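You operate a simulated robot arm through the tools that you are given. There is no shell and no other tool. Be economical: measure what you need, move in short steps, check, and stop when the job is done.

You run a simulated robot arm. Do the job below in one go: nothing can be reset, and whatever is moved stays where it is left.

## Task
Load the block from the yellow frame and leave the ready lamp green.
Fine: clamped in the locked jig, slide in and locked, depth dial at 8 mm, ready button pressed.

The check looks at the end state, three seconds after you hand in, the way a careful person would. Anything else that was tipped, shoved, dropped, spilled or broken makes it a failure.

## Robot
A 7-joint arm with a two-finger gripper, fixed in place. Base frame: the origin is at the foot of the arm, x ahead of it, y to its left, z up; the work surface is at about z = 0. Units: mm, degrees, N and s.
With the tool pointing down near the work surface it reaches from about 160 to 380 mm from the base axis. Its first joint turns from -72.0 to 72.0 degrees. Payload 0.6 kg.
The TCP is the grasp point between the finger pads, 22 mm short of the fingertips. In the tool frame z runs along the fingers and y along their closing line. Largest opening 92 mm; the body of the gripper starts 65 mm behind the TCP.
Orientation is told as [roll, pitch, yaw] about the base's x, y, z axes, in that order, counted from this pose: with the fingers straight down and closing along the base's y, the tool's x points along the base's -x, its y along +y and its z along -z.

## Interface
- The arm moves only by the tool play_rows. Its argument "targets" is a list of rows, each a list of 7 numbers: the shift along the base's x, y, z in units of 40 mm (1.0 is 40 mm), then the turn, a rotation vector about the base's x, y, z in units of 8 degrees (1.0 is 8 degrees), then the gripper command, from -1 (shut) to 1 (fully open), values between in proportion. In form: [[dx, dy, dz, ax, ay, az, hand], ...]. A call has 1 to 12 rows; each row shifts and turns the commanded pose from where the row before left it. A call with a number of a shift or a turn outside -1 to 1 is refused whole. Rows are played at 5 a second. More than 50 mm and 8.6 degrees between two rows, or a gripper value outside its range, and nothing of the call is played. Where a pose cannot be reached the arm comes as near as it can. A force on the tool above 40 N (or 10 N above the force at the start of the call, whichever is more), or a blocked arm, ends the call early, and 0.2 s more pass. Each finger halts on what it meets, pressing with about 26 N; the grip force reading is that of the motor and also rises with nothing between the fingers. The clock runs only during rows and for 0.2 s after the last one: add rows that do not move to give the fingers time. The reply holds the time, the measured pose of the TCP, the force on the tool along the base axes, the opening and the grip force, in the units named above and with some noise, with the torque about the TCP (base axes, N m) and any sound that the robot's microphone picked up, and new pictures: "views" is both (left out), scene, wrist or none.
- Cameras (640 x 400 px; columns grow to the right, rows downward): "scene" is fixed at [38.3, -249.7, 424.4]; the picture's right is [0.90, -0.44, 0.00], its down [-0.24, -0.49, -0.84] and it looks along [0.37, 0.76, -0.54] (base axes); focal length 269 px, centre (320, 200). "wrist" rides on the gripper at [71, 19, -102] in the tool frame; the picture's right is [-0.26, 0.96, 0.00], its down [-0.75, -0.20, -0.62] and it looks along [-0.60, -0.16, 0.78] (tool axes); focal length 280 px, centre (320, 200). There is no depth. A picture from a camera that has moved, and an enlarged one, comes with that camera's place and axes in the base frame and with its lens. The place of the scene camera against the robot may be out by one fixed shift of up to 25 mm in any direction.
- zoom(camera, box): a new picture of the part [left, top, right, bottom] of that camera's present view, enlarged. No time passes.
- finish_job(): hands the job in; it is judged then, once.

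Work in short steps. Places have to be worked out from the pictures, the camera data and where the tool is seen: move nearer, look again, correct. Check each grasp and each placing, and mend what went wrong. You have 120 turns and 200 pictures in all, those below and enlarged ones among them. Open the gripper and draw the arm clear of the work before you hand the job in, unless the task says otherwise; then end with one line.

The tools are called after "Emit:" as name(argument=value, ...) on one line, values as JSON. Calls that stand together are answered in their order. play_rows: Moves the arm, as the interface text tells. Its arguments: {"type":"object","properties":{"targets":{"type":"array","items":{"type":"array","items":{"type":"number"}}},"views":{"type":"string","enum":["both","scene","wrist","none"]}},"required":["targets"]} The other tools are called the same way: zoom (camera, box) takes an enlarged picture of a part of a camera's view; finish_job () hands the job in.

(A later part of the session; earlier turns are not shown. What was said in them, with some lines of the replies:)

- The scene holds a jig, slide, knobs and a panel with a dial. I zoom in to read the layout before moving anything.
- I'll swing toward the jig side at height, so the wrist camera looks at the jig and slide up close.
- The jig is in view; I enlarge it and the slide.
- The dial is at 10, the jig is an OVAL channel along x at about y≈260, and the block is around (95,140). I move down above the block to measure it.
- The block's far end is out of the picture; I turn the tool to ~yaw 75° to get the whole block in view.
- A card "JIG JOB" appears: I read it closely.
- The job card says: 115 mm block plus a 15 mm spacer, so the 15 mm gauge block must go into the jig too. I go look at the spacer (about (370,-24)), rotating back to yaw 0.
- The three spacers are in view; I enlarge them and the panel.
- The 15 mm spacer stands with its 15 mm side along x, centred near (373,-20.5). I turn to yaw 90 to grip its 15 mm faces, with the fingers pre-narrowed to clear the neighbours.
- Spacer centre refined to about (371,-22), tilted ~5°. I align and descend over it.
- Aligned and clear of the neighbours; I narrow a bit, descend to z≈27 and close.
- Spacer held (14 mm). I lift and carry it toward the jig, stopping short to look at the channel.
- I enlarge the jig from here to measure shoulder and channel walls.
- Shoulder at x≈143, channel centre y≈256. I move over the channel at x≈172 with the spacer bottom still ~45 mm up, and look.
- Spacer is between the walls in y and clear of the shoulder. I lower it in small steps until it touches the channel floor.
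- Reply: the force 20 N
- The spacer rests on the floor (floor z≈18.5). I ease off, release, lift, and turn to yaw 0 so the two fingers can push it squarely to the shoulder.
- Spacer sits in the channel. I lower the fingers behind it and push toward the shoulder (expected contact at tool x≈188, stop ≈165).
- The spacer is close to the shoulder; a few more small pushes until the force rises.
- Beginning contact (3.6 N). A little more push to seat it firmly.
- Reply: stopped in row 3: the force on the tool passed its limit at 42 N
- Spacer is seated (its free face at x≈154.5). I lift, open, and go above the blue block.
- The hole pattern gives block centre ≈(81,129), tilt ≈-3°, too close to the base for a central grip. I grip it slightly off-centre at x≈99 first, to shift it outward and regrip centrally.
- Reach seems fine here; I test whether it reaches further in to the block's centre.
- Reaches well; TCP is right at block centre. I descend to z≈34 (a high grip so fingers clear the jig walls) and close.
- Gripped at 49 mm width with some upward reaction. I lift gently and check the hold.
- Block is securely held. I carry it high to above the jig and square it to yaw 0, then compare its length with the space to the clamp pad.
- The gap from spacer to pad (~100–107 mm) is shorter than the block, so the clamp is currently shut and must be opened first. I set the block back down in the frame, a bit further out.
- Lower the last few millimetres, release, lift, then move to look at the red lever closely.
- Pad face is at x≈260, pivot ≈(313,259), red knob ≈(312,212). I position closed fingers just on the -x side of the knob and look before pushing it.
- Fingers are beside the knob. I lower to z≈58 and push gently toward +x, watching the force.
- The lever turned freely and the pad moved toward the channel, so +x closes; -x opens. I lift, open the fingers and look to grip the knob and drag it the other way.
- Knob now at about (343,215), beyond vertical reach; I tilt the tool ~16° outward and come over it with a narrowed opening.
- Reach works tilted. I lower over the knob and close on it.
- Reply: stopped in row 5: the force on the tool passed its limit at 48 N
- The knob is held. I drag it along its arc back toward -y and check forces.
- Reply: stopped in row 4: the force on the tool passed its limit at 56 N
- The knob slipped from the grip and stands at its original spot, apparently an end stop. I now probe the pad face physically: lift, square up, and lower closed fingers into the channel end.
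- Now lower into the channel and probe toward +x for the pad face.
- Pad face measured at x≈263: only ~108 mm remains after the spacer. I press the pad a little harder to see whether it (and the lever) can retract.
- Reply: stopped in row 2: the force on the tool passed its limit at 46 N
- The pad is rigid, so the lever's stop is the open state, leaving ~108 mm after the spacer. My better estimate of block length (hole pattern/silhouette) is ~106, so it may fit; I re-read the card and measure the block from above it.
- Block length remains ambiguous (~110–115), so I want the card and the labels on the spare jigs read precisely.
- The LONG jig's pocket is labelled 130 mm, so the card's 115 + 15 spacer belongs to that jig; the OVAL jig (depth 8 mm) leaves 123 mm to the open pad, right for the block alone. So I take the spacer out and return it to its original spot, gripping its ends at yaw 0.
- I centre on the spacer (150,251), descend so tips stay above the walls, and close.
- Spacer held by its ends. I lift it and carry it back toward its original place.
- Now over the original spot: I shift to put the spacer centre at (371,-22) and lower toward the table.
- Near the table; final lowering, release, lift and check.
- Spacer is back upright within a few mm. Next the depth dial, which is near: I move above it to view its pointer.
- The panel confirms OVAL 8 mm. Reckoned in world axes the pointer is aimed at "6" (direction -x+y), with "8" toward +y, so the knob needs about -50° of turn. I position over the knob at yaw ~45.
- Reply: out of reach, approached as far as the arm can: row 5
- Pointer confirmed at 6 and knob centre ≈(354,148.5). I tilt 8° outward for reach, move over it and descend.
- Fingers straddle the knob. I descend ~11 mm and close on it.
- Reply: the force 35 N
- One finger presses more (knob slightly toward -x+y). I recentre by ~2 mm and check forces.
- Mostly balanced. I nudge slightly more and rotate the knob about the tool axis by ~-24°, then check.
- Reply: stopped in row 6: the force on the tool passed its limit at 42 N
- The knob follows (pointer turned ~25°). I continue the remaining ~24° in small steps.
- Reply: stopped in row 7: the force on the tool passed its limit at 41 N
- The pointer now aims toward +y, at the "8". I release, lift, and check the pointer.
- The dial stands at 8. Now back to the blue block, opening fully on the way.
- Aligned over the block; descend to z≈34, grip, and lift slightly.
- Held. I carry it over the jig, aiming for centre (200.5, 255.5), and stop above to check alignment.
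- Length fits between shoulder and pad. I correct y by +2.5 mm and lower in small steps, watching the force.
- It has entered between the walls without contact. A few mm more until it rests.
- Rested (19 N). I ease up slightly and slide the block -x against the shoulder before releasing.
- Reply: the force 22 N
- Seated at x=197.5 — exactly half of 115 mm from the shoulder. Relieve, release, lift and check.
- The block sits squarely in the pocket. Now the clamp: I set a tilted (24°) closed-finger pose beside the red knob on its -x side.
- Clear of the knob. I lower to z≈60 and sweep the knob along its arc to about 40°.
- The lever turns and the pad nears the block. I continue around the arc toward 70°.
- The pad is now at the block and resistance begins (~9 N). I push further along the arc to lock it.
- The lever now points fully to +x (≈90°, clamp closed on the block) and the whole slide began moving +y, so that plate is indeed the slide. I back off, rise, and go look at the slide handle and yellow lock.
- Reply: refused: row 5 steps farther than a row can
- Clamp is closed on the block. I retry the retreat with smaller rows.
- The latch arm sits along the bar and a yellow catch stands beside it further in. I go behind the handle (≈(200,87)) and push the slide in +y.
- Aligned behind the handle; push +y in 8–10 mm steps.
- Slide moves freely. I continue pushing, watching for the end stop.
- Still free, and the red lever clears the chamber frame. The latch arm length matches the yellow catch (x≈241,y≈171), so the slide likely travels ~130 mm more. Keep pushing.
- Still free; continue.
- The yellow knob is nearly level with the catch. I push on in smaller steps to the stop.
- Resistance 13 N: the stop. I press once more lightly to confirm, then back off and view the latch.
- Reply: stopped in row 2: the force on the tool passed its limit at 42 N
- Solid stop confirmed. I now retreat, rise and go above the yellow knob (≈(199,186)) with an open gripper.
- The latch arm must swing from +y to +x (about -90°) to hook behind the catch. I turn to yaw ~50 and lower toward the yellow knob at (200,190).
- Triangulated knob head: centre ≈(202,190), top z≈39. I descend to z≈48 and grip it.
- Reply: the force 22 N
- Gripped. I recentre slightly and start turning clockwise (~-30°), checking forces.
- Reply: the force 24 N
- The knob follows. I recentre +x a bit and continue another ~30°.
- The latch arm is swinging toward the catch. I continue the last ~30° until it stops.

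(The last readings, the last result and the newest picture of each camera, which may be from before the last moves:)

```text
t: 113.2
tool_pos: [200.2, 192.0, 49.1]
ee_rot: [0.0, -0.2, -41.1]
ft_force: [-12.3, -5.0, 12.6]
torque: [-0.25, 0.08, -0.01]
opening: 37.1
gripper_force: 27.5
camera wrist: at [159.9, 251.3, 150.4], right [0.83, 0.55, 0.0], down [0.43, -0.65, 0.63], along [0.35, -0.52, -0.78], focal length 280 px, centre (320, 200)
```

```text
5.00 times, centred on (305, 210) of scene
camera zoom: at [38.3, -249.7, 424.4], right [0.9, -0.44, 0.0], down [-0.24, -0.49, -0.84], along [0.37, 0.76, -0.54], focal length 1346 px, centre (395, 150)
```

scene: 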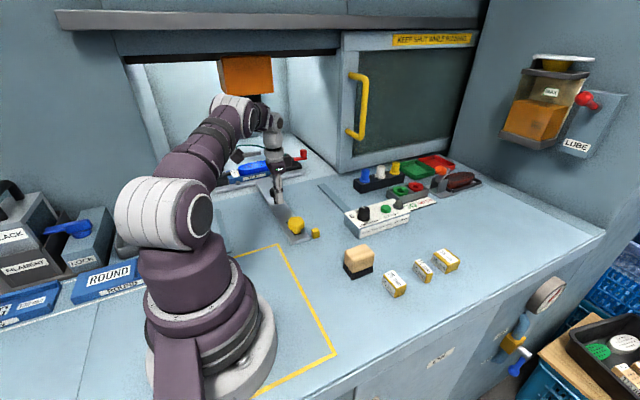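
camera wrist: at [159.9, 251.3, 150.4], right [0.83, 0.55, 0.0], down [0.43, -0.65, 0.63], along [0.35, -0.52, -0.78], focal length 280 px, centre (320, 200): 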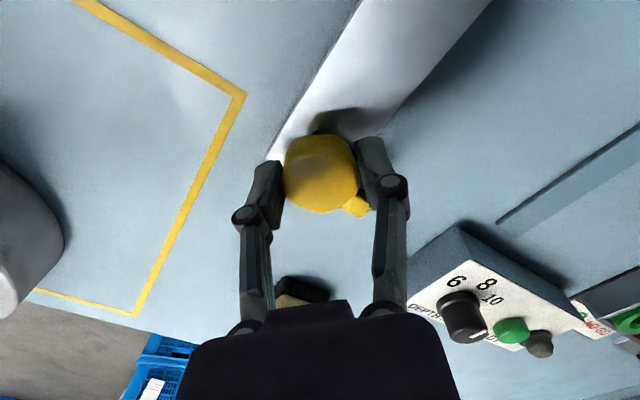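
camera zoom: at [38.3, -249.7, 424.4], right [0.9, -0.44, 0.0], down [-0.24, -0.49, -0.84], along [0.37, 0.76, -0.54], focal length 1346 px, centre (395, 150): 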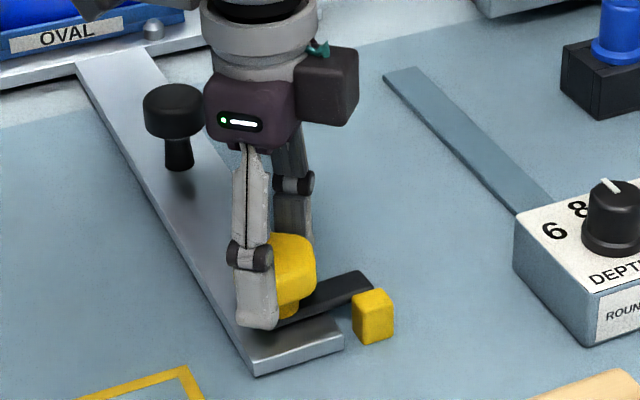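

Latch arm is behind the catch. I turn a few more degrees to ensure full lock, then release and lift.

Emit:
play_rows(targets=[[0, 0, 0, 0, 0, -0.4, -1], [0, 0, 0, 0, 0, -0.4, -1], [0, 0, 0, 0, 0, 0, -1], [0, 0, 0, 0, 0, 0, -0.1], [0, 0, 0, 0, 0, 0, 0.3], [0, 0, 0, 0, 0, 0, 0.3], [0, 0, 0.6, 0, 0, 0, 0.3], [0, 0, 0.9, 0, 0, 0, 0.3], [-0.3, 0, 0.4, 0, 0, 0, 0.3]], views="wrist")

Emit:
zoom(camera="scene", box=[245, 170, 365, 250])

Emit:
zoom(camera="scene", box=[195, 130, 355, 230])

```text
t: 115.2
tool_pos: [187.3, 189.5, 125.3]
ee_rot: [0.2, -0.3, -47.5]
ft_force: [-0.4, 0.8, 0.2]
torque: [0.0, -0.02, 0.0]
opening: 59.5
gripper_force: 0.1
camera wrist: at [155.3, 255.3, 228.1], right [0.89, 0.46, 0.01], down [0.35, -0.69, 0.63], along [0.29, -0.56, -0.78], focal length 280 px, centre (320, 200)
```

wrist: 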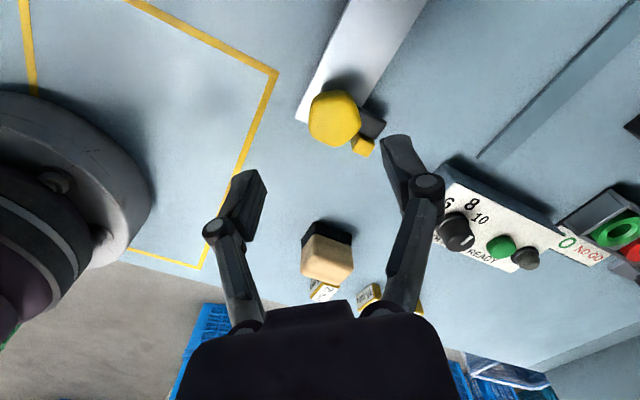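

```text
5.00 times, centred on (305, 210) of scene
camera zoom: at [38.3, -249.7, 424.4], right [0.9, -0.44, 0.0], down [-0.24, -0.49, -0.84], along [0.37, 0.76, -0.54], focal length 1346 px, centre (395, 150)
```

zoom: 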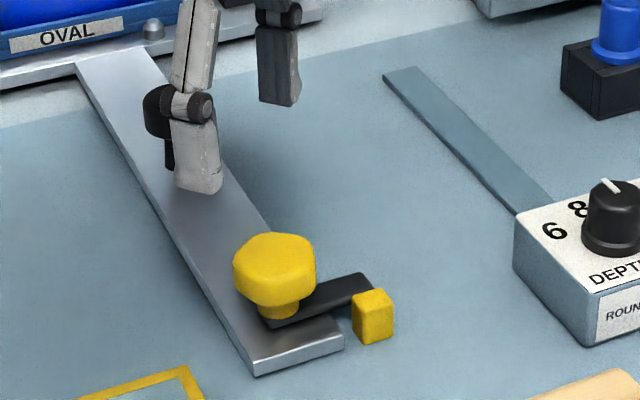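

```text
4.00 times, centred on (275, 180) of scene
camera zoom: at [38.3, -249.7, 424.4], right [0.9, -0.44, 0.0], down [-0.24, -0.49, -0.84], along [0.37, 0.76, -0.54], focal length 1077 px, centre (500, 280)
```

zoom: 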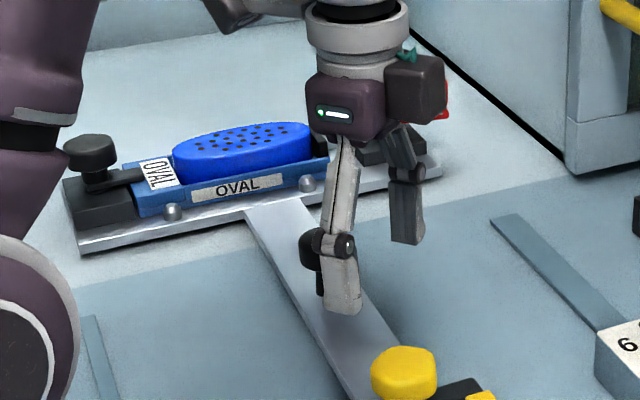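

Slide is in and latched. Last, the READY button at about (412,149,42): I close the fingers, swing round to yaw 20.

Emit:
play_rows(targets=[[0.4, -0.15, 0.2, 0, 0, 1, 0], [0.45, -0.15, 0, 0, 0, 1, -1], [0.45, -0.15, 0, 0, 0, 1, -1], [0.45, -0.15, 0, 0, 0, 1, -1], [0.45, -0.15, 0, 0, 0, 1, -1], [0.45, -0.15, 0, 0, 0, 1, -1], [0.45, -0.15, 0, 0, 0, 1, -1], [0.4, -0.15, 0, 0, 0, 1, -1], [0.4, -0.15, 0, 0, 0, 0.44, -1], [0.2, 0, 0, 0.34, -0.94, 0, -1], [0.2, 0, 0, 0.34, -0.94, 0, -1], [0, 0, 0, 0, 0, 0, -1]], views="wrist")

Emit:
zoom(camera="scene", box=[195, 130, 355, 260])

```text
t: 117.8
tool_pos: [360.7, 136.5, 132.3]
ee_rot: [0.2, -16.5, 20.1]
ft_force: [0.1, -0.4, 0.1]
torque: [0.01, -0.03, 0.0]
opening: 0.1
gripper_force: 26.0
camera wrist: at [264.6, 120.8, 210.7], right [-0.1, 0.99, 0.08], down [0.58, -0.01, 0.81], along [0.81, 0.12, -0.58], focal length 280 px, centre (320, 200)
```

wrist: 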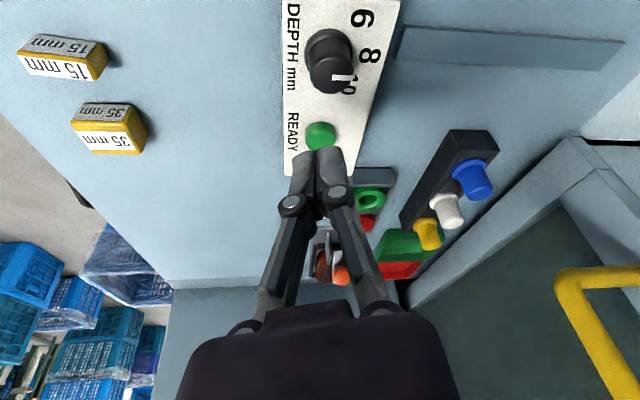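

```text
3.08 times, centred on (275, 195) of scene
camera zoom: at [38.3, -249.7, 424.4], right [0.9, -0.44, 0.0], down [-0.24, -0.49, -0.84], along [0.37, 0.76, -0.54], focal length 828 px, centre (458, 215)
```

zoom: 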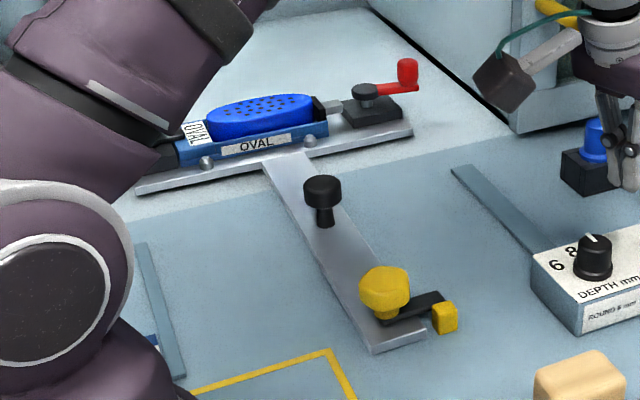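

Latch and clamp look right from here. Button refined to (413,148.5). I tilt to ~30° and place the fingertips above it.

Emit:
play_rows(targets=[[0.35, 0.05, 0, 0.34, -0.94, 0, -1], [0.35, 0.08, 0, 0.26, -0.7, 0, -1], [0.35, 0.08, -0.4, 0, 0, 0, -1], [0, 0, -0.5, 0, 0, 0, -1], [0, 0, -0.3, 0, 0, 0, -1], [0, 0, 0, 0, 0, 0, -1]], views="wrist")

Emit:
zoom(camera="scene", box=[335, 160, 455, 240])

Emit:
zoom(camera="wrist", box=[220, 60, 440, 260])

```text
t: 119.2
tool_pos: [401.4, 144.3, 82.7]
ee_rot: [0.2, -30.4, 20.0]
ft_force: [0.1, 0.4, 0.1]
torque: [0.0, 0.0, 0.04]
opening: 0.0
gripper_force: 26.1
camera wrist: at [291.2, 124.0, 135.9], right [-0.12, 0.98, 0.14], down [0.39, -0.08, 0.92], along [0.91, 0.16, -0.37], focal length 280 px, centre (320, 200)
```

wrist: 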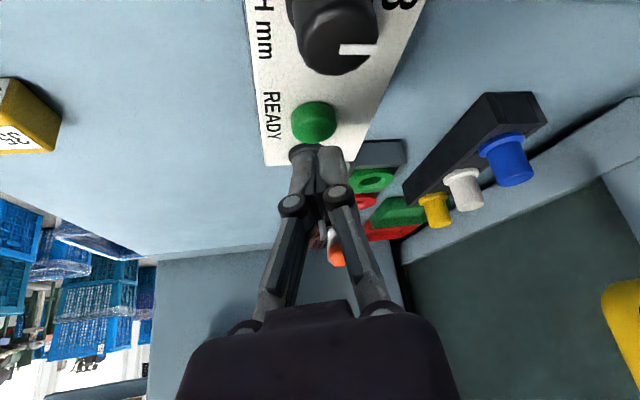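

```text
5.00 times, centred on (395, 200) of scene
camera zoom: at [38.3, -249.7, 424.4], right [0.9, -0.44, 0.0], down [-0.24, -0.49, -0.84], along [0.37, 0.76, -0.54], focal length 1346 px, centre (-55, 200)
```

zoom: 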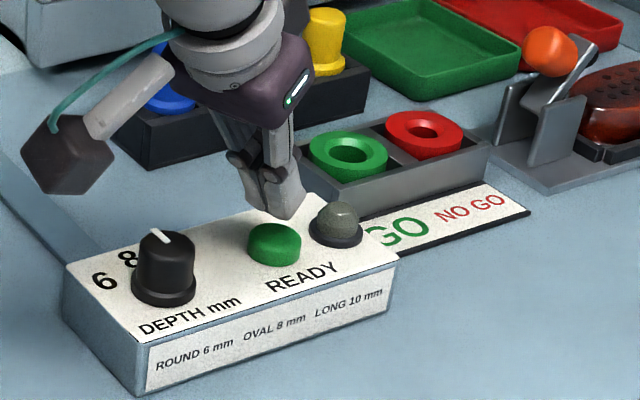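

```text
2.00 times, centred on (330, 160) of wrist
camera zoom: at [291.2, 124.0, 135.9], right [-0.12, 0.98, 0.14], down [0.39, -0.08, 0.92], along [0.91, 0.16, -0.37], focal length 561 px, centre (300, 280)
```

zoom: 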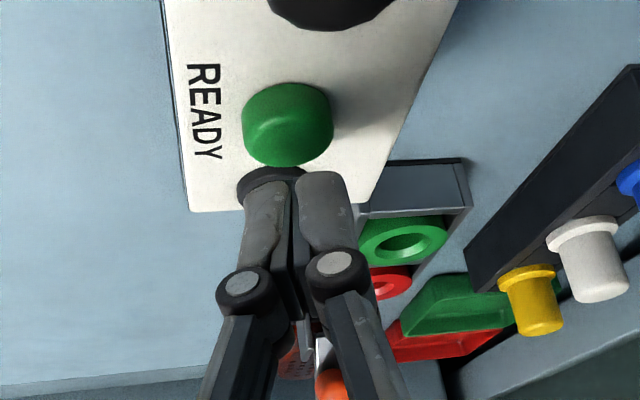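

Fingertips are right above the button. I press down in small steps, watching force and lamp.

Emit:
play_rows(targets=[[0, 0, -0.25, 0, 0, 0, -1], [0, 0, -0.1, 0, 0, 0, -1], [0, 0, -0.06, 0, 0, 0, -1], [0, 0, -0.06, 0, 0, 0, -1], [0, 0, -0.04, 0, 0, 0, -1], [0, 0, 0, 0, 0, 0, -1]], views="none")

Emit:
zoom(camera="scene", box=[335, 160, 455, 240])

```text
t: 120.6
tool_pos: [402.2, 143.8, 63.8]
ee_rot: [0.2, -30.3, 20.0]
ft_force: [0.6, 0.0, 1.9]
torque: [0.0, -0.01, 0.0]
opening: 5.8
gripper_force: 28.0
heard: click
```

```text
5.00 times, centred on (395, 200) of scene
camera zoom: at [38.3, -249.7, 424.4], right [0.9, -0.44, 0.0], down [-0.24, -0.49, -0.84], along [0.37, 0.76, -0.54], focal length 1346 px, centre (-55, 200)
```

zoom: 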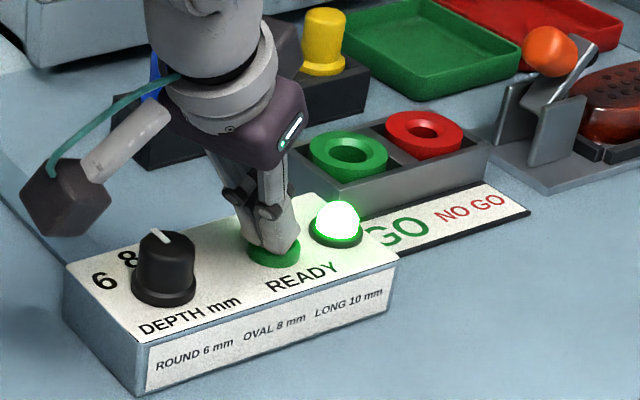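

The button clicked and the lamp is green. I lift straight up, draw back clear, untilt and open the gripper, then check everything.

Emit:
play_rows(targets=[[0, 0, 0.4, 0, 0, 0, -1], [0, 0, 0.8, 0, 0, 0, -1], [-0.3, -0.1, 0.8, -0.34, 0.94, 0, -1], [-0.6, -0.2, 0.5, -0.34, 0.94, 0, 0], [-0.6, -0.2, 0.3, -0.34, 0.94, 0, 0.5], [-0.6, -0.2, 0, -0.26, 0.7, 0, 1], [-0.6, -0.2, 0, 0, 0, 0, 1], [0, -0.5, 0, 0, 0, -1, 1], [0, -0.5, 0, 0, 0, -1, 1], [0, 0, 0, 0, 0, 0, 1]])

Emit:
zoom(camera="scene", box=[205, 130, 445, 290])

Emit:
zoom(camera="scene", box=[205, 130, 325, 210])

```text
t: 122.8
tool_pos: [294.5, 66.8, 175.1]
ee_rot: [0.1, -0.3, 4.0]
ft_force: [0.1, -0.2, 0.5]
torque: [-0.02, -0.03, 0.0]
opening: 92.1
gripper_force: 0.1
camera wrist: at [223.0, 81.3, 277.5], right [0.19, 0.98, 0.01], down [0.76, -0.15, 0.63], along [0.62, -0.12, -0.78], focal length 280 px, centre (320, 200)
```

scene: 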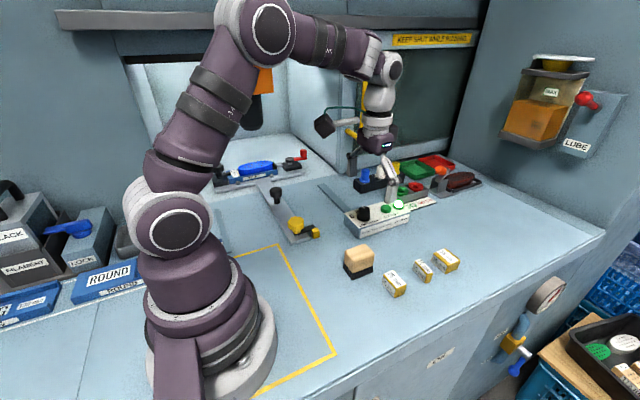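
wrist: 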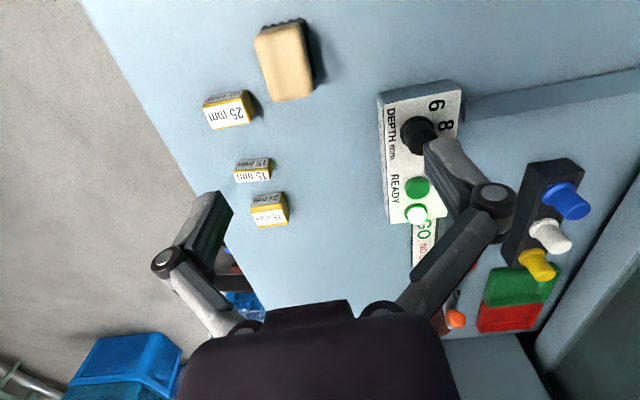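

```text
2.50 times, centred on (325, 210) of scene
camera zoom: at [38.3, -249.7, 424.4], right [0.9, -0.44, 0.0], down [-0.24, -0.49, -0.84], along [0.37, 0.76, -0.54], focal length 673 px, centre (308, 175)
```

zoom: 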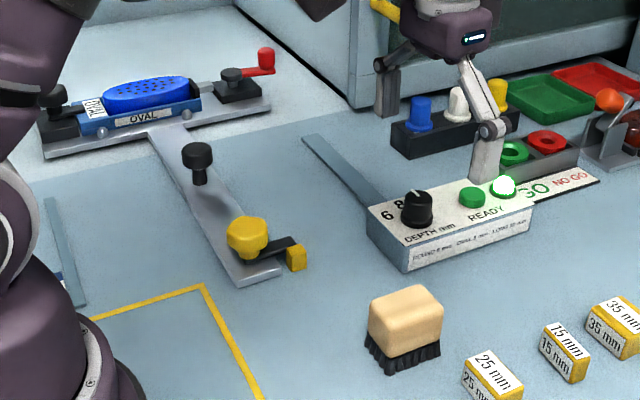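

```text
refused: no pictures are left
```

The lamp stays green, the block is clamped, the slide is in and latched, the dial is at 8, and the arm is clear with the gripper open. I'm handing the job in.

Emit:
finish_job()

```text
The job is handed in.
```

The block is clamped in the locked OVAL jig, with the slide in and latched and the dial at 8 mm; I pressed ready and the lamp was still green at my last look. I briefly moved the 15 mm spacer by mistake and put it back upright within a few mm of where it was.
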